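You operate a simulated robot arm through the tools that you are given. There is no shell and no other tool. Be economical: measure what you need, move in short steps, check, and stop when the job is done.

The job below is to be done with a simulated two-armed robot. You get a single attempt, and the scene is never put back.

## Task
Take the rag from the marking bench top and lay it out flat on the press bench top.

It is judged by the outcome, as a careful person would: the job done as asked, and still so three seconds after it is handed in. It fails if anything else is knocked over, pushed out of place, dropped, spilled or broken.

## Robot
Two 7-joint arms with two-finger parallel grippers on one trunk, on a base that drives. Base frame: it is fixed to the floor where the robot stands at the start and does not move with it; the origin is under the middle of the robot, x ahead of it, y to its left, z up; the surface under the hand at the start is at about z = 0.86. Lengths are in m, angles in rad, forces in N, time in s.
The left shoulder is at the start at [0.05, 0.177, 1.029], the right one opposite. With the tool pointing down near the work surface each hand reaches from about 0.1 to 0.68 m from the robot's upright axis, wherever it stands, measured 20 degrees to its own side. Places, roughly: press bench top [0.6, -2.6, 0.9]. Payload 3.43 kg a hand.
Tool frame (each hand has its own): the origin (TCP) lies between the finger pads and is the grasp point; the fingertips stand 0.034 m ahead of it; z points along the fingers, y is the line along which they close. Largest opening 0.128 m; finger width 0.024, thickness 0.012; the body of the gripper, 0.048 by 0.13 m, starts 0.096 m behind the TCP.
Orientation is told as [roll, pitch, yaw] about the base's x, y, z axes, in that order, counted from this pose: with the fingers straight down and closing along the base's y, the tool's x points along the base's -x, its y along +y and its z along -z.

## Interface
- The arms move only by the tool send_rows. It takes "left_deltas", "right_deltas" or both (then of equal length, played together; a hand with none holds still); each is a list of rows, each a list of 6 numbers: the shift along the tool's x, y, z in m, then the turn, a rotation vector about the tool's x, y, z in degrees. In form: [[tx, ty, tz, ax, ay, az], ...]. A call has 1 to 12 rows; each row shifts and turns the commanded pose from where the row before left it, along the tool's axes as they then stand. "left_claw" and "right_claw" are, for a hand that has rows, the opening, from 0 (shut) to 1 (fully open), set as the call begins (left out, the last holds). Rows are played at 5 a second. More than 0.05 m and 0.15 rad between two rows, or a gripper value outside its range, and nothing of the call is played. A pose out of reach is approached as far as the arm can. The call stops where the force on the tool passes 40 N (or 10 N more than at its start, if that is more) or the arm is blocked; 0.2 s more then pass. The fingers move at their own pace (about 0.108 m/s each) and stop on an object; they squeeze with about 30 N. The grip force told is the motor's: it shows also when the fingers shut on nothing. Time passes only in rows, and 0.2 s behind the last, so rows that do not move let the fingers close. The reply holds the time, the measured pose of the TCP, the force on the tool along the base axes, the opening and the grip force, in the units named above and with some noise, with the torque about the TCP (base axes, N m) and any sound that the robot's microphone picked up.
- Cameras (640 x 400 px; columns grow to the right, rows downward): "scene" is now at [0.1579, 0.0071, 1.2114]; the picture's right is [0.05, -1.00, 0.00], its down [-0.47, -0.02, -0.88] and it looks along [0.88, 0.04, -0.47] (base axes); focal length 256 px, centre (320, 200). "left" rides on the left gripper at [0.076, 0.011, -0.16] in its tool frame; the picture's right is [-0.15, 0.99, 0.00], its down [-0.88, -0.13, -0.46] and it looks along [-0.45, -0.07, 0.89] (tool axes); focal length 234 px, centre (320, 200). "right" rides on the right gripper at [0.076, -0.011, -0.16] in its tool frame; the picture's right is [0.15, 0.99, 0.00], its down [-0.88, 0.13, -0.46] and it looks along [-0.45, 0.07, 0.89] (tool axes); focal length 234 px, centre (320, 200). There is no depth. A picture from a camera that has moved, and an enlarged one, comes with that camera's place and axes in the base frame and with its lens. The place of the scene camera against the robot may be out by one fixed shift of up to 0.018 m in any direction.
- capture(camera): a new picture of that camera. No time passes.
- lift_body(by): slides the trunk up (or, below 0, down) by that many m; the arms and the scene camera ride with it, the base frame stays. It gives what a move gives, with no picture.
- steer(legs): drives the robot by 1 to 6 legs, each [ahead, turn to the left] in m and rad, along the robot's own axes; the way and the turn of a leg run together, so that a leg with both is an arc; at most 1.5 m and 3.142 rad a leg. The arms and the cameras ride along, it lands a little off, and it stops where it bumps. It gives what a move gives.
- turn_head(pan, tilt): turns the head with the scene camera to pan (to the left, within 1.396 rad either way) and tilt (down, from -0.506 to 1.204), counted from straight ahead of the robot. It gives what a move gives.
- inspect(camera, box): a new picture of the part [left, top, right, bottom] of that camera's present view, enlarged. No time passes.
- close_job(): hands the job in; it is judged then, once.

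Go step by step. Nothing tells you exact positions but the pictures and the camera data: compare them with the known pose of the tool, close in by small moves and look again before you grip or let go. The budget is 120 turns and 88 pictures, counting those below and the enlarged ones. Unless the task says otherwise, let go and move clear before handing in, and close with one line.

The tools are called after "Call:" by a JSON object that holds its "fn" and its "kwargs". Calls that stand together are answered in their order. send_rows: Moves the arms, as the interface text tells. Its arguments: {"type":"object","properties":{"left_deltas":{"type":"array","items":{"type":"array","items":{"type":"number"}}},"left_claw":{"type":"number"},"right_deltas":{"type":"array","items":{"type":"array","items":{"type":"number"}}},"right_claw":{"type":"number"}},"required":[]} The other tools are called the same way: lift_body (by) slides the trunk up or down; steer (legs) drives the base; turn_head (pan, tilt) turns the head that bears the scene camera; capture (camera) takes a picture; inspect (camera, box) takes an enlarged picture of a part of a camera's view; close_job () hands the job in.

At the start:

```text
clock: 0.0
left_eef_pos: [0.47, 0.1919, 0.9937]
left_tcp_rot: [-0.001, -0.001, 0.0]
left_wrist_force: [-0.2, 0.1, -0.6]
left_moment: [0.03, -0.04, 0.0]
left_finger_gap: 0.1279
left_gripper_force: 0.1
right_eef_pos: [0.396, -0.1935, 1.0689]
right_tcp_rot: [0.0, 0.0, 0.0]
right_wrist_force: [0.1, 0.3, 0.2]
right_moment: [0.01, -0.01, -0.01]
right_finger_gap: 0.1282
right_gripper_force: 0.0
trunk travel left (down, up): [-0.2, 0.201]
robot x, y, heading: [0.0015, 0.0024, -0.001]
head pan, tilt: [0.049, 0.494]
```

scene: 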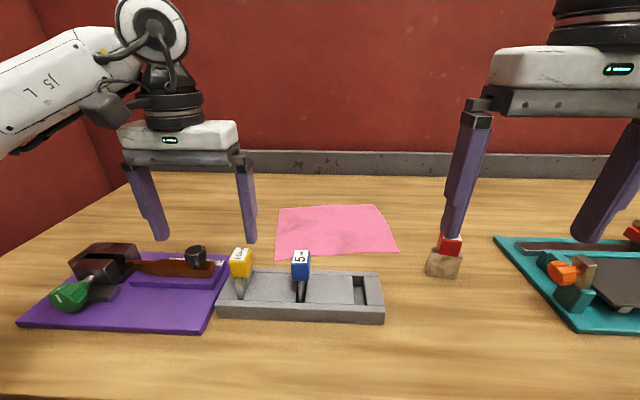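
right: 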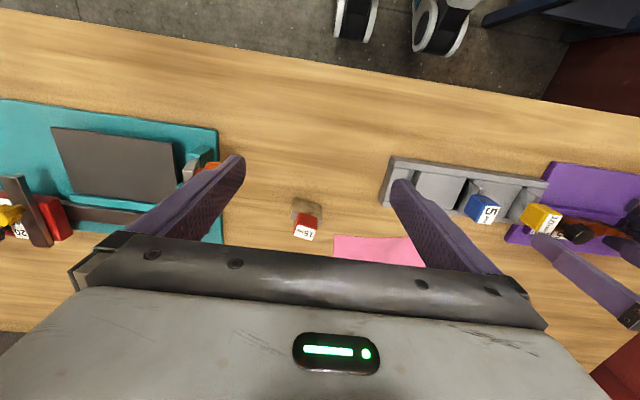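
left: 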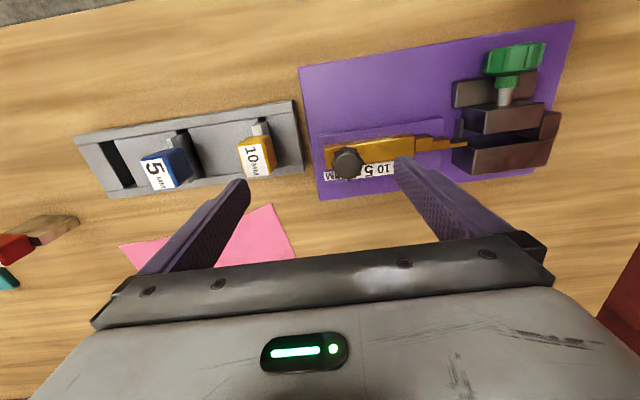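

The pink rag lies at roughly x 0.57–0.78, y −0.13–0.14, behind a tool tray. I'll look at it more closely, then at the way to the press bench.

Call:
{"fn": "inspect", "kwargs": {"camera": "scene", "box": [200, 180, 480, 340]}}

Call:
{"fn": "turn_head", "kwargs": {"pan": -1.35, "tilt": 0.35}}

Call:
{"fn": "capture", "kwargs": {"camera": "scene"}}

```text
2.29 times, centred on (340, 260) of scene
camera zoom: at [0.1579, 0.0071, 1.2114], right [0.05, -1.0, 0.0], down [-0.47, -0.02, -0.88], along [0.88, 0.04, -0.47], focal length 584 px, centre (274, 63)
```

zoom: 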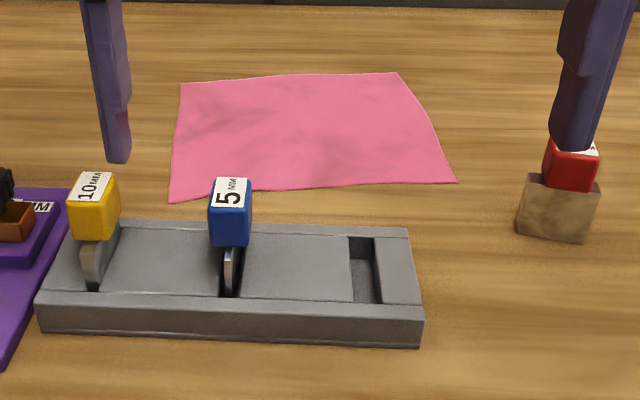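

```text
clock: 1.5
left_eef_pos: [0.4708, 0.1938, 0.9927]
left_tcp_rot: [0.0, 0.0, -0.001]
left_wrist_force: [-0.5, 0.5, -0.9]
left_moment: [0.0, -0.02, -0.03]
left_finger_gap: 0.1282
left_gripper_force: 0.1
right_eef_pos: [0.3954, -0.1937, 1.0676]
right_tcp_rot: [0.0, -0.001, 0.001]
right_wrist_force: [0.7, -0.5, -0.3]
right_moment: [0.02, -0.02, 0.02]
right_finger_gap: 0.128
right_gripper_force: 0.0
trunk travel left (down, up): [-0.2, 0.201]
robot x, y, heading: [-0.0024, 0.0, -0.001]
head pan, tilt: [-1.349, 0.351]
```

```text
83 pictures are left
camera scene: at [0.0874, -0.0882, 1.2246], right [-0.98, -0.22, 0.0], down [-0.08, 0.34, -0.94], along [0.21, -0.92, -0.34], focal length 256 px, centre (320, 200)
```

scene: 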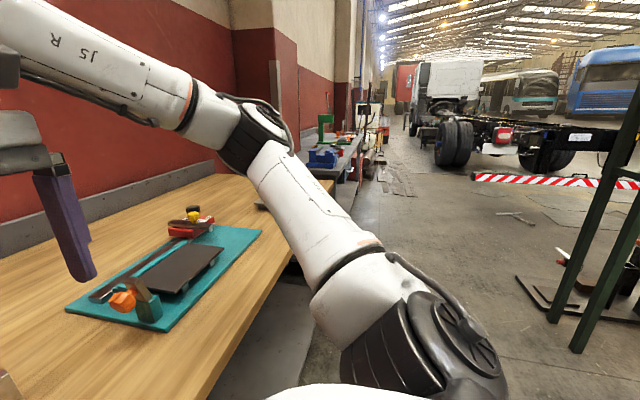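

The press bench stands along the same wall, further right, with a blue vise or press on it. I'll zoom in on it.

Call:
{"fn": "inspect", "kwargs": {"camera": "scene", "box": [240, 90, 440, 215]}}

Call:
{"fn": "turn_head", "kwargs": {"pan": 0.0, "tilt": 0.65}}

Call:
{"fn": "capture", "kwargs": {"camera": "scene"}}

```text
3.20 times, centred on (340, 152) of scene
camera zoom: at [0.0874, -0.0882, 1.2246], right [-0.98, -0.22, 0.0], down [-0.08, 0.34, -0.94], along [0.21, -0.92, -0.34], focal length 818 px, centre (256, 352)
```

zoom: 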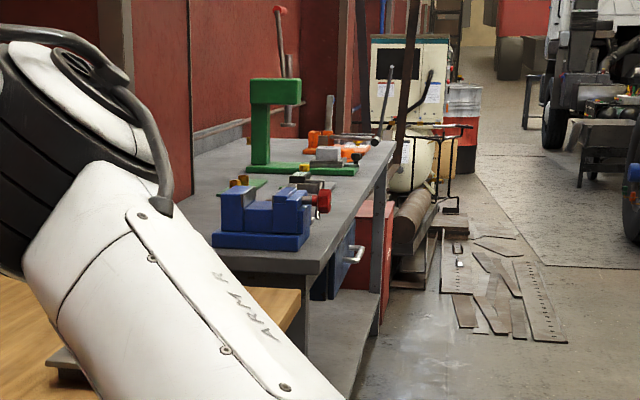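

```text
clock: 3.0
left_eef_pos: [0.4699, 0.1931, 0.9928]
left_tcp_rot: [0.002, 0.0, 0.0]
left_wrist_force: [-0.3, -0.3, 0.0]
left_moment: [0.0, 0.0, -0.01]
left_finger_gap: 0.128
left_gripper_force: 0.1
right_eef_pos: [0.3965, -0.1947, 1.0675]
right_tcp_rot: [0.002, 0.0, 0.0]
right_wrist_force: [-0.3, -0.3, 0.1]
right_moment: [-0.01, 0.01, 0.0]
right_finger_gap: 0.1281
right_gripper_force: 0.1
trunk travel left (down, up): [-0.2, 0.201]
robot x, y, heading: [-0.0007, -0.0029, 0.001]
head pan, tilt: [0.0, 0.649]
```

```text
81 pictures are left
camera scene: at [0.1537, 0.0025, 1.1976], right [0.0, -1.0, 0.0], down [-0.6, 0.0, -0.8], along [0.8, 0.0, -0.6], focal length 256 px, centre (320, 200)
```

scene: 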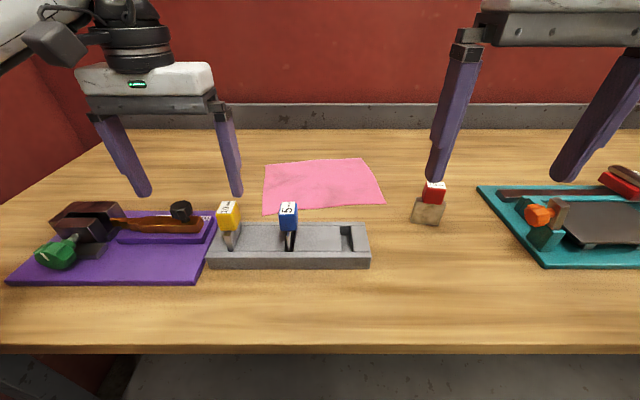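

The bench edge is at x≈0.30 and the rag's near corners are at about (0.56, 0.12) and (0.585, −0.13). I'll bring both hands above those corners with the claws partly closed, then check with the wrist cameras.

Call:
{"fn": "send_rows", "kwargs": {"left_deltas": [[0, 0, -0.03, 0, 0, 0], [0, 0, -0.03, 0, 0, 0], [-0.022, -0.0196, 0, 0, 0, 0], [-0.022, -0.0196, 0, 0, 0, 0], [-0.022, -0.0196, 0, 0, 0, 0], [-0.022, -0.0196, 0, 0, 0, 0], [-0.022, -0.0196, 0, 0, 0, 0]], "right_deltas": [[0, 0, 0, 0, 0, 0], [0, 0, 0, 0, 0, 0], [-0.042, 0.018, 0, 0, 0, 0], [-0.042, 0.018, 0, 0, 0, 0], [-0.042, 0.018, 0, 0, 0, 0], [-0.042, 0.018, 0, 0, 0, 0], [-0.042, 0.017, 0, 0, 0, 0]], "left_claw": 0.4, "right_claw": 0.4}}

Call:
{"fn": "capture", "kwargs": {"camera": "left"}}

Call:
{"fn": "capture", "kwargs": {"camera": "right"}}

Call:
{"fn": "capture", "kwargs": {"camera": "scene"}}

```text
clock: 4.6
left_eef_pos: [0.5804, 0.0919, 1.0554]
left_tcp_rot: [0.004, -0.002, -0.004]
left_wrist_force: [-0.2, -0.8, -0.2]
left_moment: [0.05, -0.01, -0.02]
left_finger_gap: 0.051
left_gripper_force: 0.1
right_eef_pos: [0.5786, -0.1135, 1.068]
right_tcp_rot: [0.002, -0.001, -0.001]
right_wrist_force: [-0.5, -1.9, 0.0]
right_moment: [0.11, -0.05, 0.02]
right_finger_gap: 0.0511
right_gripper_force: 0.0
right hand out of reach, approached as far as the arm can: row 7
trunk travel left (down, up): [-0.2, 0.201]
robot x, y, heading: [0.0003, -0.0036, 0.005]
head pan, tilt: [0.0, 0.649]
```

```text
80 pictures are left
camera left: at [0.5053, 0.1021, 1.2141], right [0.15, 0.99, 0.0], down [0.88, -0.14, 0.46], along [0.45, -0.07, -0.89], focal length 234 px, centre (320, 200)
```

left: 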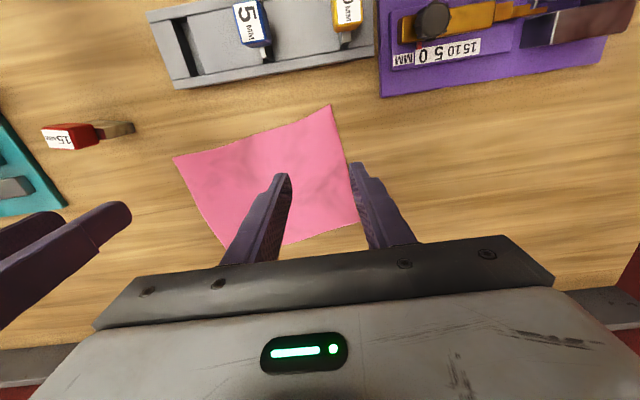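

```text
79 pictures are left
camera right: at [0.5032, -0.1249, 1.2275], right [-0.15, 0.99, 0.0], down [0.88, 0.13, 0.46], along [0.45, 0.07, -0.89], focal length 234 px, centre (320, 200)
```

right: 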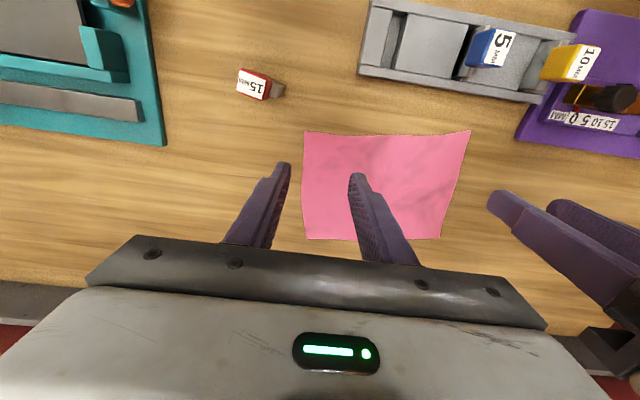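

```text
78 pictures are left
camera scene: at [0.1534, -0.0002, 1.1976], right [0.0, -1.0, 0.0], down [-0.6, 0.0, -0.8], along [0.8, 0.0, -0.6], focal length 256 px, centre (320, 200)
```

scene: 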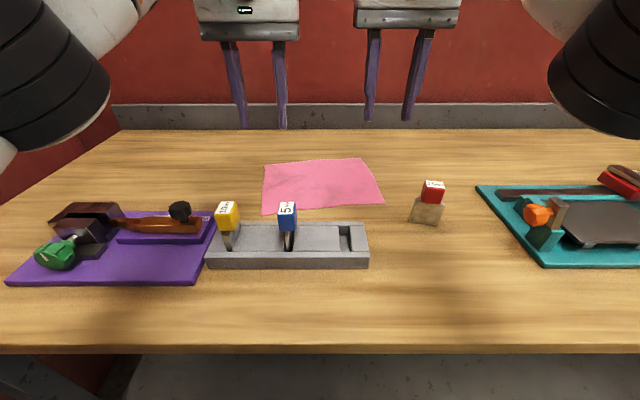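

Wrist-camera geometry puts the near corners at (0.537, 0.114) and (0.576, −0.138). I'll lower both hands to just above the cloth, inside those corners.

Call:
{"fn": "send_rows", "kwargs": {"left_deltas": [[0.023, 0, 0.03, 0, 0, 0], [0, 0, 0.04, 0, 0, 0], [0, 0, 0.04, 0, 0, 0], [0, 0, 0.03, 0, 0, 0]], "right_deltas": [[0, 0, 0.03, 0, 0, 0], [0, 0, 0.04, 0, 0, 0], [0, 0, 0.04, 0, 0, 0], [0, 0, 0.04, 0, 0, 0]]}}

Call:
{"fn": "capture", "kwargs": {"camera": "left"}}

Call:
{"fn": "capture", "kwargs": {"camera": "right"}}

```text
clock: 5.6
left_eef_pos: [0.5588, 0.095, 0.9117]
left_tcp_rot: [0.0, 0.0, 0.001]
left_wrist_force: [-0.4, 0.5, -0.1]
left_moment: [0.02, -0.03, 0.02]
left_finger_gap: 0.051
left_gripper_force: 0.0
right_eef_pos: [0.5788, -0.1125, 0.9179]
right_tcp_rot: [0.0, -0.001, 0.0]
right_wrist_force: [0.0, -0.2, 0.5]
right_moment: [0.02, 0.0, 0.04]
right_finger_gap: 0.0512
right_gripper_force: 0.0
trunk travel left (down, up): [-0.2, 0.201]
robot x, y, heading: [0.0011, 0.0007, 0.003]
head pan, tilt: [0.0, 0.649]
```

```text
77 pictures are left
camera left: at [0.4838, 0.1059, 1.0716], right [0.15, 0.99, 0.0], down [0.88, -0.13, 0.46], along [0.45, -0.07, -0.89], focal length 234 px, centre (320, 200)
```

left: 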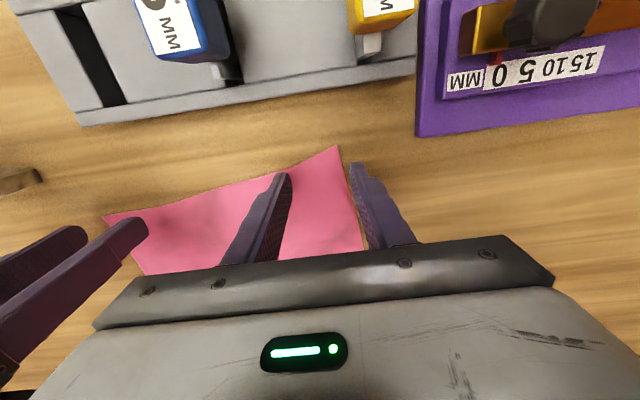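

```text
76 pictures are left
camera right: at [0.504, -0.1227, 1.0769], right [-0.15, 0.99, 0.0], down [0.88, 0.13, 0.46], along [0.45, 0.07, -0.89], focal length 234 px, centre (320, 200)
```

right: 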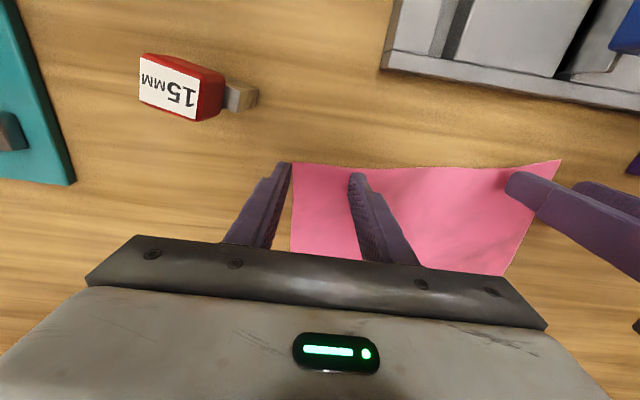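

Both outer fingers sit right at the rag's side edges. I'll shift them about 12 mm inward (the right hand also a little forward) and then go down to the surface.

Call:
{"fn": "send_rows", "kwargs": {"left_deltas": [[0, -0.012, 0, 0, 0, 0], [0, 0, 0.008, 0, 0, 0], [0, 0, 0.007, 0, 0, 0]], "right_deltas": [[-0.017, 0.011, 0, 0, 0, 0], [0, 0, 0.012, 0, 0, 0], [0, 0, 0.01, 0, 0, 0]]}}

Call:
{"fn": "capture", "kwargs": {"camera": "left"}}

Call:
{"fn": "capture", "kwargs": {"camera": "right"}}

```text
clock: 6.4
left_eef_pos: [0.5575, 0.0843, 0.8982]
left_tcp_rot: [0.0, 0.0, 0.0]
left_wrist_force: [0.1, 0.3, 1.4]
left_moment: [0.0, -0.01, 0.01]
left_finger_gap: 0.0516
left_gripper_force: 0.2
right_eef_pos: [0.5965, -0.1, 0.8959]
right_tcp_rot: [0.0, -0.001, 0.0]
right_wrist_force: [0.8, -0.4, -0.3]
right_moment: [-0.03, 0.02, 0.01]
right_finger_gap: 0.0512
right_gripper_force: 0.1
trunk travel left (down, up): [-0.2, 0.201]
robot x, y, heading: [-0.0005, 0.0007, -0.001]
head pan, tilt: [0.0, 0.649]
```

```text
75 pictures are left
camera left: at [0.4827, 0.0939, 1.0572], right [0.15, 0.99, 0.0], down [0.88, -0.13, 0.46], along [0.45, -0.07, -0.89], focal length 234 px, centre (320, 200)
```

left: 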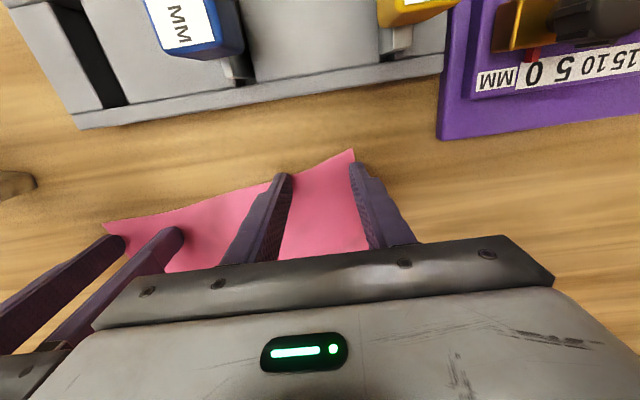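

```text
74 pictures are left
camera right: at [0.5217, -0.1109, 1.0556], right [-0.15, 0.99, 0.0], down [0.88, 0.13, 0.46], along [0.45, 0.07, -0.89], focal length 234 px, centre (320, 200)
```

right: 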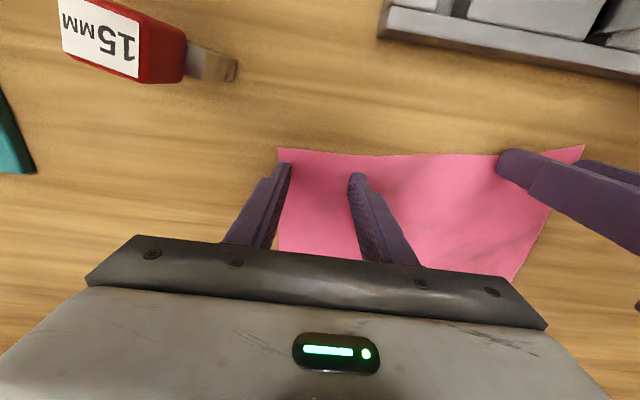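

The fingertips are at the cloth. I'll press down a few millimetres and close both claws.

Call:
{"fn": "send_rows", "kwargs": {"left_deltas": [[0, 0, 0.003, 0, 0, 0], [0, 0, 0.002, 0, 0, 0]], "right_deltas": [[0, 0, 0.002, 0, 0, 0], [0, 0, 0.001, 0, 0, 0]]}}

Call:
{"fn": "send_rows", "kwargs": {"left_deltas": [[0, 0, 0, 0, 0, 0], [0, 0, 0, 0, 0, 0], [0, 0, 0, 0, 0, 0], [0, 0, 0, 0, 0, 0]], "right_deltas": [[0, 0, 0, 0, 0, 0], [0, 0, 0, 0, 0, 0], [0, 0, 0, 0, 0, 0], [0, 0, 0, 0, 0, 0]], "left_claw": 0, "right_claw": 0}}

Call:
{"fn": "capture", "kwargs": {"camera": "left"}}

Call:
{"fn": "capture", "kwargs": {"camera": "right"}}

```text
clock: 7.0
left_eef_pos: [0.5565, 0.0837, 0.895]
left_tcp_rot: [0.0, -0.002, 0.0]
left_wrist_force: [-0.2, -0.1, 7.3]
left_moment: [0.03, -0.01, -0.02]
left_finger_gap: 0.0513
left_gripper_force: 0.0
right_eef_pos: [0.596, -0.1006, 0.8955]
right_tcp_rot: [-0.001, -0.004, -0.001]
right_wrist_force: [0.0, 0.1, 11.4]
right_moment: [-0.11, 0.03, 0.04]
right_finger_gap: 0.0513
right_gripper_force: 0.1
trunk travel left (down, up): [-0.2, 0.201]
robot x, y, heading: [0.0019, 0.0012, -0.0]
head pan, tilt: [0.0, 0.649]
```

```text
clock: 8.0
left_eef_pos: [0.5565, 0.0804, 0.8965]
left_tcp_rot: [-0.008, -0.006, -0.002]
left_wrist_force: [3.5, -17.9, 19.7]
left_moment: [-0.77, -0.18, -0.12]
left_finger_gap: 0.0061
left_gripper_force: 29.8
right_eef_pos: [0.5939, -0.098, 0.8959]
right_tcp_rot: [0.002, -0.002, 0.005]
right_wrist_force: [0.1, 17.7, 13.9]
right_moment: [0.48, 0.06, -0.06]
right_finger_gap: 0.0026
right_gripper_force: 29.9
trunk travel left (down, up): [-0.2, 0.201]
robot x, y, heading: [0.0003, 0.001, -0.003]
head pan, tilt: [0.0, 0.649]
```

```text
73 pictures are left
camera left: at [0.4806, 0.0933, 1.0553], right [0.15, 0.99, -0.01], down [0.88, -0.13, 0.46], along [0.46, -0.07, -0.89], focal length 234 px, centre (320, 200)
```

left: 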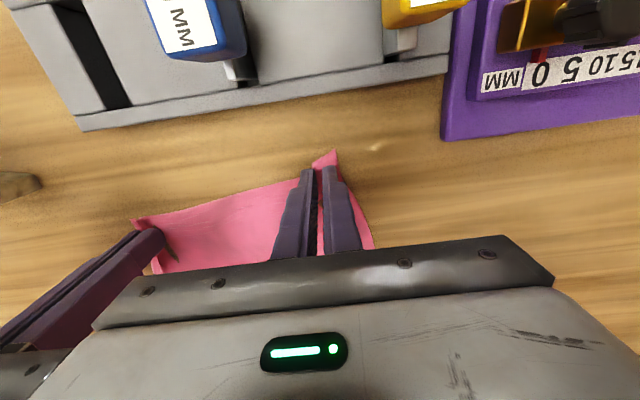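

```text
72 pictures are left
camera right: at [0.5193, -0.1098, 1.0546], right [-0.15, 0.99, 0.0], down [0.88, 0.13, 0.46], along [0.45, 0.07, -0.89], focal length 234 px, centre (320, 200)
```

right: 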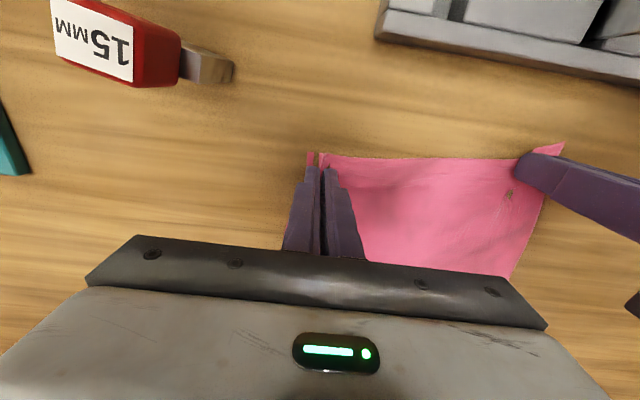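

Both claws hold the cloth, which is a bit taut between them. I'll ease the hands together slightly, lift a little, and check.

Call:
{"fn": "send_rows", "kwargs": {"left_deltas": [[0, -0.004, -0.01, 0, 0, 0], [0, -0.002, -0.02, 0, 0, 0], [0, 0, -0.02, 0, 0, 0], [0, 0, -0.02, 0, 0, 0]], "right_deltas": [[0, 0.004, -0.01, 0, 0, 0], [0, 0.002, -0.02, 0, 0, 0], [0, 0, -0.02, 0, 0, 0], [0, 0, -0.02, 0, 0, 0]]}}

Call:
{"fn": "lift_body", "kwargs": {"by": 0.19}}

Call:
{"fn": "capture", "kwargs": {"camera": "scene"}}

```text
clock: 9.0
left_eef_pos: [0.5562, 0.0778, 0.9623]
left_tcp_rot: [0.001, 0.003, 0.0]
left_wrist_force: [0.6, -5.1, 0.5]
left_moment: [-0.21, -0.04, -0.03]
left_finger_gap: 0.002
left_gripper_force: 30.1
right_eef_pos: [0.5959, -0.0955, 0.9615]
right_tcp_rot: [0.001, 0.0, 0.0]
right_wrist_force: [-1.6, 5.4, -0.6]
right_moment: [0.13, 0.04, -0.02]
right_finger_gap: 0.0022
right_gripper_force: 30.1
trunk travel left (down, up): [-0.2, 0.201]
robot x, y, heading: [-0.0014, 0.001, -0.001]
head pan, tilt: [0.0, 0.649]
```

```text
clock: 11.1
left_eef_pos: [0.5569, 0.0764, 1.1538]
left_tcp_rot: [0.002, 0.001, -0.001]
left_wrist_force: [0.9, -5.0, 0.2]
left_moment: [-0.2, -0.04, -0.01]
left_finger_gap: 0.0024
left_gripper_force: 30.6
right_eef_pos: [0.5962, -0.0958, 1.1505]
right_tcp_rot: [0.0, 0.0, 0.0]
right_wrist_force: [-0.1, 4.5, 0.1]
right_moment: [0.13, 0.05, -0.01]
right_finger_gap: 0.0025
right_gripper_force: 29.6
trunk travel left (down, up): [-0.39, 0.011]
robot x, y, heading: [-0.0008, -0.0029, -0.001]
head pan, tilt: [0.0, 0.649]
```

```text
71 pictures are left
camera scene: at [0.1539, 0.0026, 1.3875], right [0.0, -1.0, 0.0], down [-0.6, 0.0, -0.8], along [0.8, 0.0, -0.6], focal length 256 px, centre (320, 200)
```

scene: 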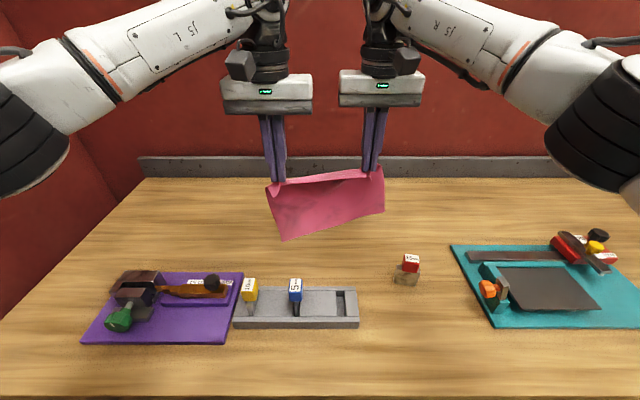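

The rag hangs cleanly between the hands. I'll retract the arms, back off and drive to the press bench in stages, looking as I go.

Call:
{"fn": "send_rows", "kwargs": {"left_deltas": [[0, 0, -0.03, 0, 0, 0], [0.02, 0, -0.02, 0, 0, 0], [0.03, 0, 0, 0, 0, 0], [0.03, 0, 0, 0, 0, 0], [0.03, 0, 0, 0, 0, 0], [0.03, 0, 0, 0, 0, 0]], "right_deltas": [[0, 0, -0.03, 0, 0, 0], [0.03, 0, -0.02, 0, 0, 0], [0.035, 0, 0, 0, 0, 0], [0.035, 0, 0, 0, 0, 0], [0.035, 0, 0, 0, 0, 0], [0.035, 0, 0, 0, 0, 0]]}}

Call:
{"fn": "steer", "kwargs": {"legs": [[-0.4, 0], [0, -1.571]]}}

Call:
{"fn": "turn_head", "kwargs": {"pan": 0.2, "tilt": 0.35}}

Call:
{"fn": "capture", "kwargs": {"camera": "scene"}}

```text
clock: 12.5
left_eef_pos: [0.4166, 0.0764, 1.2044]
left_tcp_rot: [0.0, 0.0, 0.001]
left_wrist_force: [-0.2, -4.1, 0.9]
left_moment: [-0.17, 0.02, -0.03]
left_finger_gap: 0.0021
left_gripper_force: 30.0
right_eef_pos: [0.4231, -0.096, 1.2025]
right_tcp_rot: [0.0, -0.002, -0.001]
right_wrist_force: [-1.2, 4.3, -0.4]
right_moment: [0.11, 0.01, -0.04]
right_finger_gap: 0.0023
right_gripper_force: 29.6
trunk travel left (down, up): [-0.39, 0.011]
robot x, y, heading: [-0.0019, 0.0025, -0.002]
head pan, tilt: [0.0, 0.649]
```

```text
clock: 18.8
left_eef_pos: [-0.313, -0.4171, 1.2034]
left_tcp_rot: [0.001, 0.0, -1.562]
left_wrist_force: [-4.7, -0.4, -0.5]
left_moment: [0.01, 0.18, 0.03]
left_finger_gap: 0.002
left_gripper_force: 30.0
right_eef_pos: [-0.485, -0.4259, 1.2025]
right_tcp_rot: [-0.001, 0.002, -1.563]
right_wrist_force: [3.9, 0.2, -0.6]
right_moment: [-0.04, -0.13, -0.02]
right_finger_gap: 0.0023
right_gripper_force: 29.8
trunk travel left (down, up): [-0.39, 0.011]
robot x, y, heading: [-0.3919, 0.0016, -1.561]
head pan, tilt: [0.0, 0.649]
```

```text
clock: 19.6
left_eef_pos: [-0.3123, -0.4164, 1.2039]
left_tcp_rot: [-0.001, 0.0, -1.561]
left_wrist_force: [-4.0, 0.9, 0.1]
left_moment: [-0.04, 0.15, 0.03]
left_finger_gap: 0.002
left_gripper_force: 30.1
right_eef_pos: [-0.4853, -0.4267, 1.2029]
right_tcp_rot: [0.0, 0.001, -1.563]
right_wrist_force: [3.5, 0.1, -0.5]
right_moment: [0.0, -0.12, 0.03]
right_finger_gap: 0.0022
right_gripper_force: 29.5
trunk travel left (down, up): [-0.39, 0.011]
robot x, y, heading: [-0.3945, 0.0043, -1.564]
head pan, tilt: [0.201, 0.351]
```

```text
70 pictures are left
camera scene: at [-0.376, -0.1588, 1.4145], right [-0.98, -0.21, 0.0], down [-0.07, 0.34, -0.94], along [0.2, -0.92, -0.34], focal length 256 px, centre (320, 200)
```

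scene: 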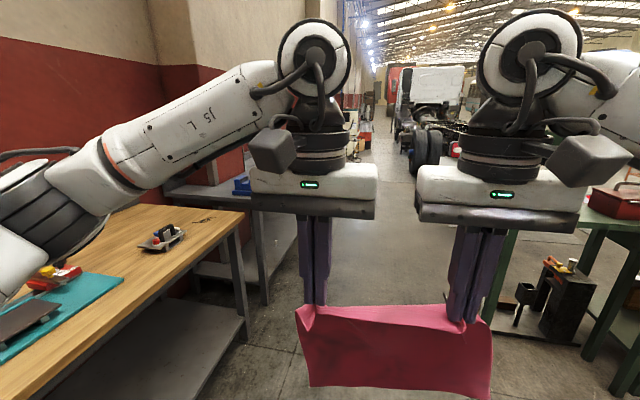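

The corridor is clear, with the marking bench on the left and a green table on the right. I'll drive partway, keeping slightly towards the bench, then look at the press bench top.

Call:
{"fn": "steer", "kwargs": {"legs": [[0, 0.05], [1.5, 0], [0, -0.05]]}}

Call:
{"fn": "turn_head", "kwargs": {"pan": 0.9, "tilt": 0.4}}

Call:
{"fn": "capture", "kwargs": {"camera": "scene"}}

Call:
{"fn": "turn_head", "kwargs": {"pan": 0.3, "tilt": 0.4}}

Call:
{"fn": "capture", "kwargs": {"camera": "scene"}}

```text
clock: 27.7
left_eef_pos: [-0.2593, -1.8889, 1.2037]
left_tcp_rot: [0.0, -0.001, -1.592]
left_wrist_force: [-3.4, -0.1, 0.8]
left_moment: [0.01, 0.16, 0.04]
left_finger_gap: 0.0019
left_gripper_force: 30.2
right_eef_pos: [-0.432, -1.894, 1.2017]
right_tcp_rot: [0.0, 0.001, -1.59]
right_wrist_force: [3.6, 0.1, 0.0]
right_moment: [0.02, -0.12, 0.02]
right_finger_gap: 0.0024
right_gripper_force: 30.5
trunk travel left (down, up): [-0.39, 0.011]
robot x, y, heading: [-0.3289, -1.468, -1.592]
head pan, tilt: [0.201, 0.351]
```

```text
clock: 28.8
left_eef_pos: [-0.2589, -1.8883, 1.2035]
left_tcp_rot: [-0.001, -0.001, -1.591]
left_wrist_force: [-3.2, 1.0, -0.6]
left_moment: [-0.02, 0.11, 0.01]
left_finger_gap: 0.0018
left_gripper_force: 30.1
right_eef_pos: [-0.4306, -1.8928, 1.2035]
right_tcp_rot: [0.0, 0.0, -1.591]
right_wrist_force: [4.1, 0.9, -0.4]
right_moment: [0.01, -0.11, 0.01]
right_finger_gap: 0.0023
right_gripper_force: 30.3
trunk travel left (down, up): [-0.39, 0.011]
robot x, y, heading: [-0.3289, -1.4705, -1.589]
head pan, tilt: [0.901, 0.4]
```

```text
69 pictures are left
camera scene: at [-0.2596, -1.5961, 1.4101], right [-0.64, -0.77, 0.0], down [-0.3, 0.25, -0.92], along [0.71, -0.59, -0.39], focal length 256 px, centre (320, 200)
```

scene: 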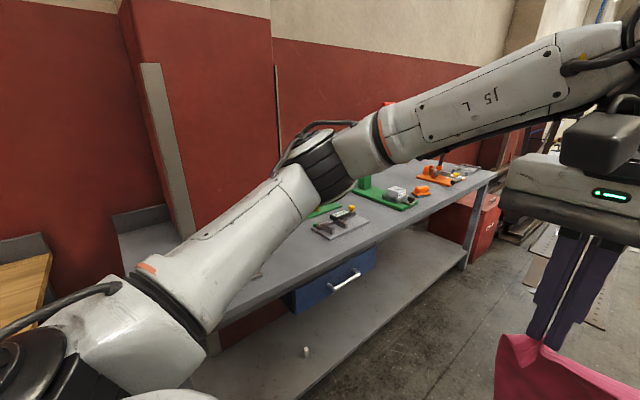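

```text
clock: 29.8
left_eef_pos: [-0.2584, -1.8881, 1.2032]
left_tcp_rot: [-0.002, -0.001, -1.592]
left_wrist_force: [-4.1, 0.3, 0.2]
left_moment: [-0.01, 0.2, 0.03]
left_finger_gap: 0.002
left_gripper_force: 29.7
right_eef_pos: [-0.4314, -1.8944, 1.2029]
right_tcp_rot: [0.001, 0.0, -1.59]
right_wrist_force: [3.4, 1.2, -0.8]
right_moment: [0.01, -0.16, 0.01]
right_finger_gap: 0.0021
right_gripper_force: 28.9
trunk travel left (down, up): [-0.39, 0.011]
robot x, y, heading: [-0.3255, -1.4674, -1.592]
head pan, tilt: [0.3, 0.4]
```

```text
68 pictures are left
camera scene: at [-0.3053, -1.6261, 1.4101], right [-0.96, -0.28, 0.0], down [-0.11, 0.37, -0.92], along [0.26, -0.89, -0.39], focal length 256 px, centre (320, 200)
```

scene: 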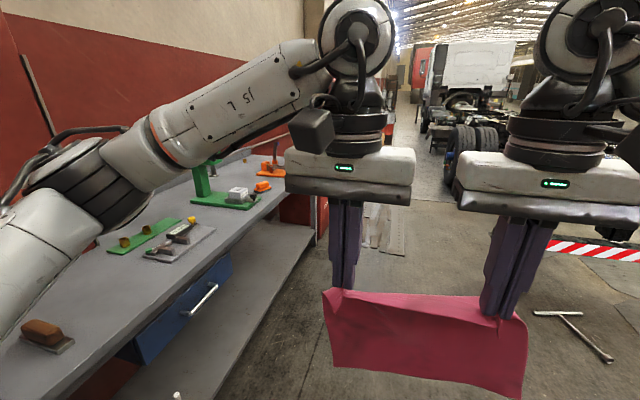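

The press bench has a brush around y −1.85, a plate with a tool around −2.2 to −2.4, and a green press further on. I'll go on 0.6 m and turn to face the bench for a full view.

Call:
{"fn": "steer", "kwargs": {"legs": [[0.6, 0], [0, 1.59]]}}

Call:
{"fn": "turn_head", "kwargs": {"pan": 0.0, "tilt": 0.55}}

Call:
{"fn": "capture", "kwargs": {"camera": "scene"}}

Call:
{"fn": "capture", "kwargs": {"camera": "left"}}

Call:
{"fn": "capture", "kwargs": {"camera": "right"}}

```text
clock: 37.1
left_eef_pos: [0.0768, -1.9959, 1.2032]
left_tcp_rot: [-0.002, -0.001, 0.001]
left_wrist_force: [0.5, -3.5, 0.7]
left_moment: [-0.15, -0.03, -0.06]
left_finger_gap: 0.0018
left_gripper_force: 30.4
right_eef_pos: [0.0859, -2.1687, 1.202]
right_tcp_rot: [-0.001, 0.0, 0.002]
right_wrist_force: [-0.6, 3.4, 0.1]
right_moment: [0.12, -0.03, -0.06]
right_finger_gap: 0.0024
right_gripper_force: 30.0
trunk travel left (down, up): [-0.39, 0.011]
robot x, y, heading: [-0.3404, -2.0736, 0.004]
head pan, tilt: [0.3, 0.4]
```

```text
clock: 37.9
left_eef_pos: [0.0763, -1.997, 1.2033]
left_tcp_rot: [-0.001, -0.001, 0.003]
left_wrist_force: [-1.3, -3.6, 0.2]
left_moment: [-0.13, 0.03, -0.04]
left_finger_gap: 0.0019
left_gripper_force: 30.3
right_eef_pos: [0.0854, -2.1682, 1.203]
right_tcp_rot: [0.002, 0.0, 0.002]
right_wrist_force: [0.6, 3.7, -1.2]
right_moment: [0.11, -0.03, -0.06]
right_finger_gap: 0.0026
right_gripper_force: 30.3
trunk travel left (down, up): [-0.39, 0.011]
robot x, y, heading: [-0.3393, -2.0735, 0.002]
head pan, tilt: [0.0, 0.55]
```

```text
67 pictures are left
camera scene: at [-0.1834, -2.0703, 1.3964], right [0.0, -1.0, 0.0], down [-0.52, 0.0, -0.85], along [0.85, 0.0, -0.52], focal length 256 px, centre (320, 200)
```

scene: 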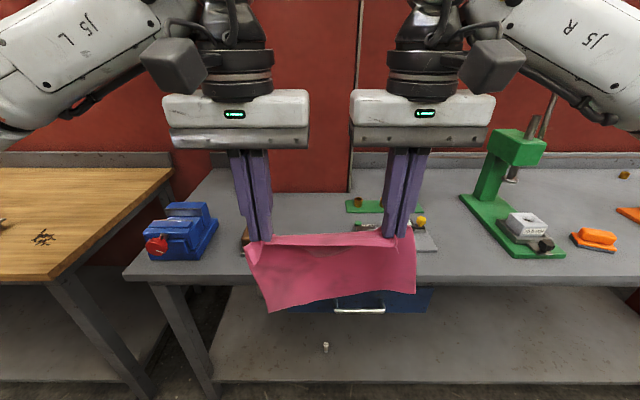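

```text
66 pictures are left
camera left: at [0.0026, -1.9856, 1.363], right [0.14, 0.99, 0.0], down [0.88, -0.13, 0.46], along [0.45, -0.07, -0.89], focal length 234 px, centre (320, 200)
```

left: 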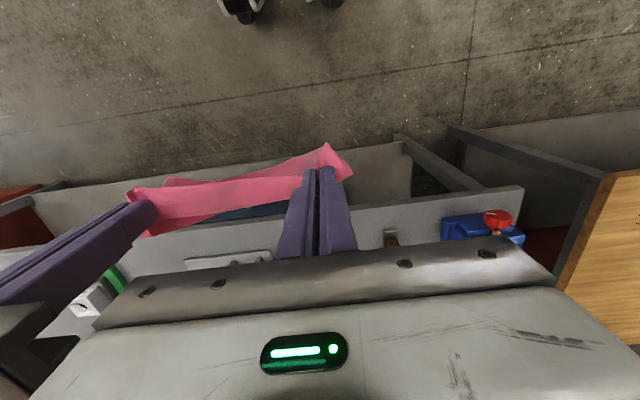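

```text
65 pictures are left
camera right: at [0.0107, -2.1792, 1.3621], right [-0.15, 0.99, 0.0], down [0.88, 0.13, 0.46], along [0.45, 0.07, -0.89], focal length 234 px, centre (320, 200)
```

right: 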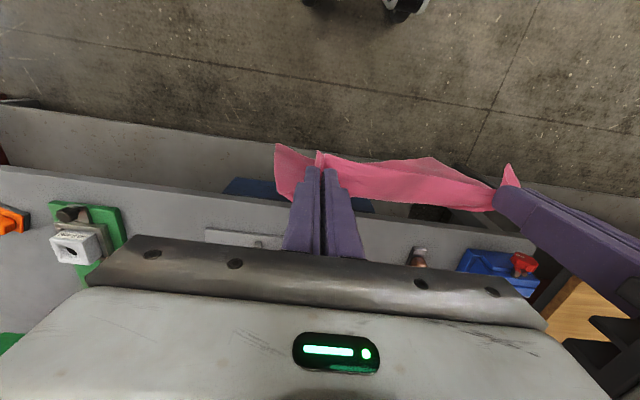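

Free space lies behind the brush, between the vise (y≥−1.76) and the tool plate (y −2.16 to −2.40). I'll check how far back the brush reaches before shifting over.

Call:
{"fn": "steer", "kwargs": {"legs": [[0, 0.9], [0.125, 0], [0, -0.9]]}}

Call:
{"fn": "inspect", "kwargs": {"camera": "left", "box": [120, 120, 560, 300]}}

Call:
{"fn": "inspect", "kwargs": {"camera": "scene", "box": [120, 150, 520, 330]}}

```text
clock: 43.8
left_eef_pos: [0.1551, -1.9009, 1.2036]
left_tcp_rot: [-0.001, 0.0, -0.005]
left_wrist_force: [-0.5, -3.3, 0.8]
left_moment: [-0.09, 0.0, 0.0]
left_finger_gap: 0.002
left_gripper_force: 29.5
right_eef_pos: [0.1622, -2.0742, 1.2019]
right_tcp_rot: [0.003, 0.001, -0.003]
right_wrist_force: [0.5, 2.8, 0.3]
right_moment: [0.09, -0.02, 0.03]
right_finger_gap: 0.0027
right_gripper_force: 29.4
trunk travel left (down, up): [-0.39, 0.011]
robot x, y, heading: [-0.2623, -1.9748, -0.005]
head pan, tilt: [0.0, 0.55]
```

```text
1.45 times, centred on (340, 210) of left
camera zoom: at [0.0809, -1.8902, 1.363], right [0.15, 0.99, 0.0], down [0.88, -0.13, 0.46], along [0.45, -0.07, -0.89], focal length 341 px, centre (291, 186)
```

zoom: 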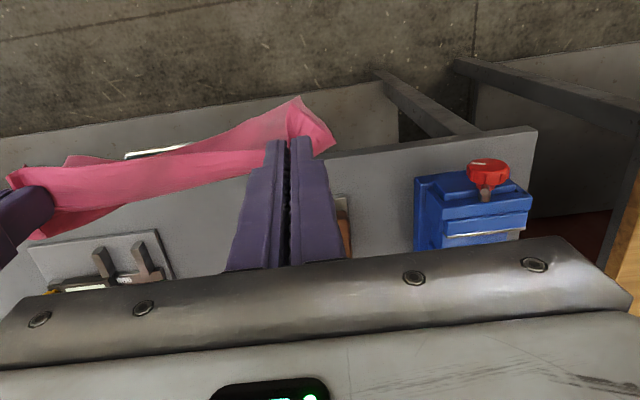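

```text
1.60 times, centred on (320, 240) of scene
camera zoom: at [-0.1057, -1.9741, 1.3963], right [0.0, -1.0, 0.0], down [-0.52, 0.0, -0.85], along [0.85, 0.0, -0.52], focal length 409 px, centre (320, 136)
```

zoom: 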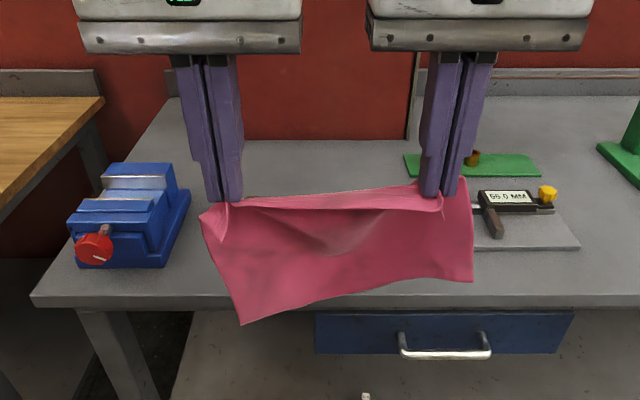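

The brush takes up x 0.33–0.48, y −1.84 to −1.89, and the green strip starts at y −2.157. So I'll aim the rag's centre at y≈−2.017, from x≈0.48 back. I'll shift the hands a little, level them in x, and drive up to the bench.

Call:
{"fn": "send_rows", "kwargs": {"left_deltas": [[-0.003, -0.015, 0, 0, 0, 0], [-0.003, -0.014, 0, 0, 0, 0]], "right_deltas": [[0, -0.015, 0, 0, 0, 0], [0, -0.014, 0, 0, 0, 0]]}}

Call:
{"fn": "steer", "kwargs": {"legs": [[0.26, 0.005]]}}

Call:
{"fn": "capture", "kwargs": {"camera": "scene"}}

Call:
{"fn": "capture", "kwargs": {"camera": "left"}}

Call:
{"fn": "capture", "kwargs": {"camera": "right"}}

```text
clock: 44.4
left_eef_pos: [0.1614, -1.9304, 1.2027]
left_tcp_rot: [-0.001, 0.0, -0.002]
left_wrist_force: [-0.6, -2.5, -0.1]
left_moment: [-0.08, 0.0, 0.01]
left_finger_gap: 0.0018
left_gripper_force: 29.9
right_eef_pos: [0.1626, -2.1017, 1.2027]
right_tcp_rot: [0.002, -0.002, -0.005]
right_wrist_force: [0.3, 2.1, -0.3]
right_moment: [0.09, -0.03, 0.03]
right_finger_gap: 0.0025
right_gripper_force: 30.2
trunk travel left (down, up): [-0.39, 0.011]
robot x, y, heading: [-0.2642, -1.976, -0.005]
head pan, tilt: [0.0, 0.55]
```

```text
clock: 46.2
left_eef_pos: [0.4264, -1.9298, 1.2023]
left_tcp_rot: [-0.004, 0.001, 0.001]
left_wrist_force: [-0.4, -2.9, -0.5]
left_moment: [-0.12, 0.02, -0.02]
left_finger_gap: 0.002
left_gripper_force: 29.7
right_eef_pos: [0.4271, -2.0999, 1.2027]
right_tcp_rot: [0.0, 0.0, 0.003]
right_wrist_force: [0.6, 2.8, -0.5]
right_moment: [0.06, 0.03, -0.01]
right_finger_gap: 0.0024
right_gripper_force: 30.1
trunk travel left (down, up): [-0.39, 0.011]
robot x, y, heading: [0.0037, -1.9775, 0.001]
head pan, tilt: [0.0, 0.55]
```

```text
62 pictures are left
camera scene: at [0.1586, -1.9733, 1.3962], right [0.0, -1.0, 0.0], down [-0.52, 0.0, -0.85], along [0.85, 0.0, -0.52], focal length 256 px, centre (320, 200)
```

scene: 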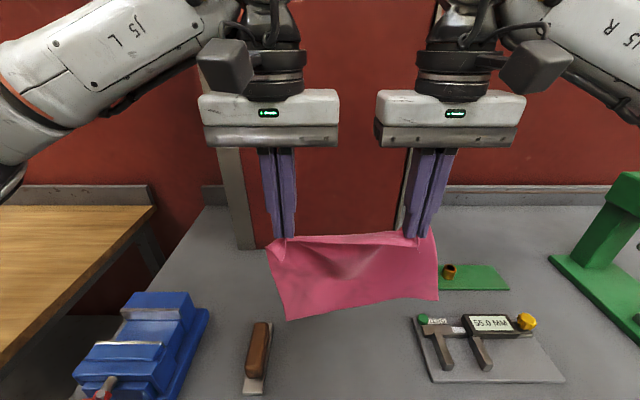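

```text
61 pictures are left
camera left: at [0.3518, -1.9178, 1.3622], right [0.15, 0.99, 0.0], down [0.88, -0.13, 0.46], along [0.45, -0.07, -0.89], focal length 234 px, centre (320, 200)
```

left: 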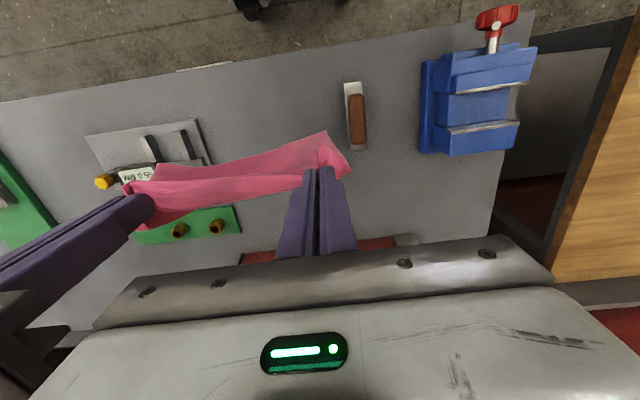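

```text
60 pictures are left
camera right: at [0.3525, -2.1105, 1.3616], right [-0.15, 0.99, 0.0], down [0.88, 0.13, 0.46], along [0.45, 0.07, -0.89], focal length 234 px, centre (320, 200)
```

right: 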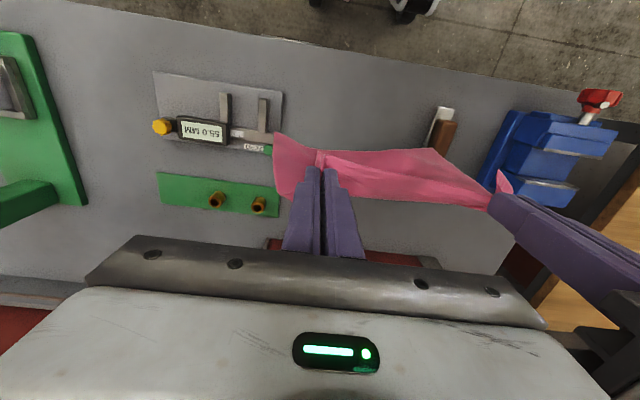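

The whole work area is visible now. I'll bring the hands to x≈0.475 and lower until the rag's free edge nearly touches. Then I'll lay it away from me by arcing forward and down.

Call:
{"fn": "send_rows", "kwargs": {"left_deltas": [[-0.025, -0.005, 0, 0, 0, 0], [-0.025, 0, 0, 0, 0, 0], [0, 0, 0.03, 0, 0, 0], [0, 0, 0.03, 0, 0, 0], [0, 0, 0, 0, 0, 0], [0, 0, 0, 0, 0, 0]], "right_deltas": [[-0.025, -0.005, 0, 0, 0, 0], [-0.025, 0, 0, 0, 0, 0], [0, 0, 0.03, 0, 0, 0], [0, 0, 0.03, 0, 0, 0], [0, 0, 0, 0, 0, 0], [0, 0, 0, 0, 0, 0]]}}

Call:
{"fn": "capture", "kwargs": {"camera": "scene"}}

```text
clock: 47.6
left_eef_pos: [0.4751, -1.9332, 1.142]
left_tcp_rot: [-0.002, 0.001, -0.001]
left_wrist_force: [-0.6, -3.0, -0.7]
left_moment: [-0.11, 0.06, -0.01]
left_finger_gap: 0.0018
left_gripper_force: 30.1
right_eef_pos: [0.4759, -2.1052, 1.1412]
right_tcp_rot: [0.003, -0.001, 0.001]
right_wrist_force: [-0.3, 2.3, 0.5]
right_moment: [0.12, 0.0, 0.02]
right_finger_gap: 0.0023
right_gripper_force: 30.5
trunk travel left (down, up): [-0.39, 0.011]
robot x, y, heading: [0.0035, -1.98, -0.0]
head pan, tilt: [0.0, 0.55]
```

```text
59 pictures are left
camera scene: at [0.1581, -1.9733, 1.3963], right [0.0, -1.0, 0.0], down [-0.52, 0.0, -0.85], along [0.85, 0.0, -0.52], focal length 256 px, centre (320, 200)
```

scene: 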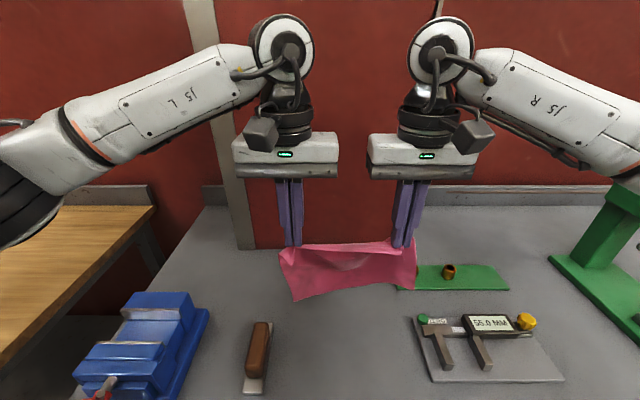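

The free edge is still above the bench. I'll lower a bit more and look.

Call:
{"fn": "send_rows", "kwargs": {"left_deltas": [[0, 0, 0.02, 0, 0, 0], [0, 0, 0.015, 0, 0, 0], [0, 0, 0, 0, 0, 0]], "right_deltas": [[0, 0, 0.02, 0, 0, 0], [0, 0, 0.015, 0, 0, 0], [0, 0, 0, 0, 0, 0]]}}

Call:
{"fn": "inspect", "kwargs": {"camera": "scene", "box": [220, 200, 460, 350]}}

Call:
{"fn": "inspect", "kwargs": {"camera": "right", "box": [200, 60, 520, 260]}}

```text
clock: 48.4
left_eef_pos: [0.4746, -1.9348, 1.1089]
left_tcp_rot: [-0.002, 0.0, 0.002]
left_wrist_force: [0.0, -2.7, -0.3]
left_moment: [-0.09, -0.02, 0.01]
left_finger_gap: 0.0019
left_gripper_force: 30.0
right_eef_pos: [0.4774, -2.1037, 1.1074]
right_tcp_rot: [0.0, 0.0, 0.001]
right_wrist_force: [-0.3, 1.0, -0.5]
right_moment: [0.11, 0.0, 0.01]
right_finger_gap: 0.0026
right_gripper_force: 31.0
trunk travel left (down, up): [-0.39, 0.011]
robot x, y, heading: [-0.0014, -1.9747, -0.003]
head pan, tilt: [0.0, 0.55]
```

```text
2.67 times, centred on (340, 275) of scene
camera zoom: at [0.1579, -1.9733, 1.3963], right [0.0, -1.0, 0.0], down [-0.52, 0.0, -0.85], along [0.85, 0.0, -0.52], focal length 681 px, centre (267, 0)
```

zoom: 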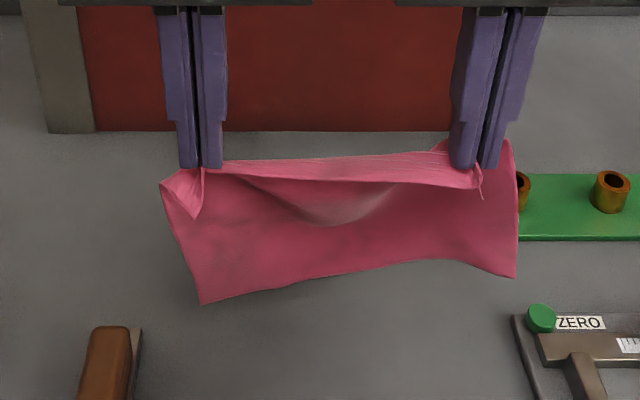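

```text
2.00 times, centred on (360, 160) of right
camera zoom: at [0.4013, -2.1157, 1.2665], right [-0.15, 0.99, 0.0], down [0.88, 0.13, 0.46], along [0.45, 0.07, -0.89], focal length 468 px, centre (240, 280)
```

zoom: 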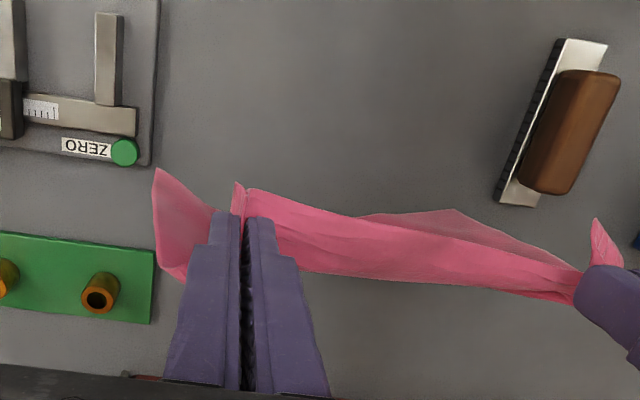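

The free edge is about at the surface and the right flap hangs close to the caliper. I'll nudge 12 mm to the left and start the forward-and-down arc.

Call:
{"fn": "send_rows", "kwargs": {"left_deltas": [[0, 0.012, 0, 0, 0, 0], [-0.02, 0, 0.01, 0, 0, 0], [-0.025, 0, 0.015, 0, 0, 0], [-0.025, 0, 0.02, 0, 0, 0], [-0.02, 0, 0.02, 0, 0, 0]], "right_deltas": [[0, 0.012, 0, 0, 0, 0], [-0.02, 0, 0.01, 0, 0, 0], [-0.025, 0, 0.015, 0, 0, 0], [-0.025, 0, 0.02, 0, 0, 0], [-0.02, 0, 0.02, 0, 0, 0]]}}

Call:
{"fn": "inspect", "kwargs": {"camera": "scene", "box": [220, 200, 460, 350]}}

Call:
{"fn": "capture", "kwargs": {"camera": "right"}}

```text
clock: 49.6
left_eef_pos: [0.5662, -1.9217, 1.0427]
left_tcp_rot: [-0.002, -0.001, 0.001]
left_wrist_force: [-0.9, -0.8, -0.7]
left_moment: [-0.06, 0.0, 0.01]
left_finger_gap: 0.0019
left_gripper_force: 29.3
right_eef_pos: [0.5691, -2.0917, 1.0394]
right_tcp_rot: [0.001, 0.0, 0.003]
right_wrist_force: [0.0, 1.2, 0.7]
right_moment: [0.06, -0.02, 0.04]
right_finger_gap: 0.0021
right_gripper_force: 30.0
trunk travel left (down, up): [-0.39, 0.011]
robot x, y, heading: [0.0009, -1.9775, 0.001]
head pan, tilt: [0.0, 0.55]
```

```text
2.67 times, centred on (340, 275) of scene
camera zoom: at [0.1585, -1.9732, 1.3963], right [0.0, -1.0, 0.0], down [-0.52, 0.0, -0.85], along [0.85, 0.0, -0.52], focal length 681 px, centre (267, 0)
```

zoom: 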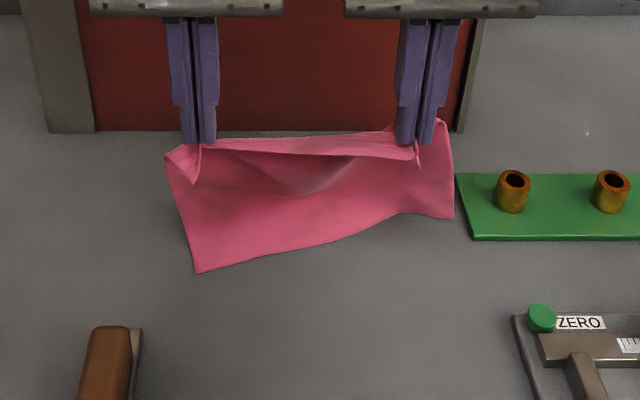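

```text
55 pictures are left
camera right: at [0.4939, -2.1026, 1.1989], right [-0.15, 0.99, 0.0], down [0.88, 0.13, 0.46], along [0.45, 0.07, -0.89], focal length 234 px, centre (320, 200)
```

right: 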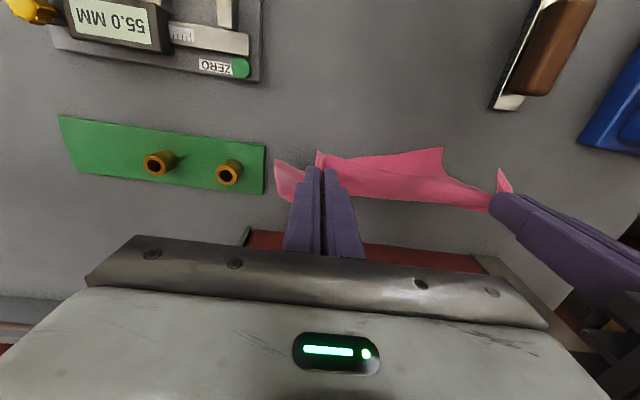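

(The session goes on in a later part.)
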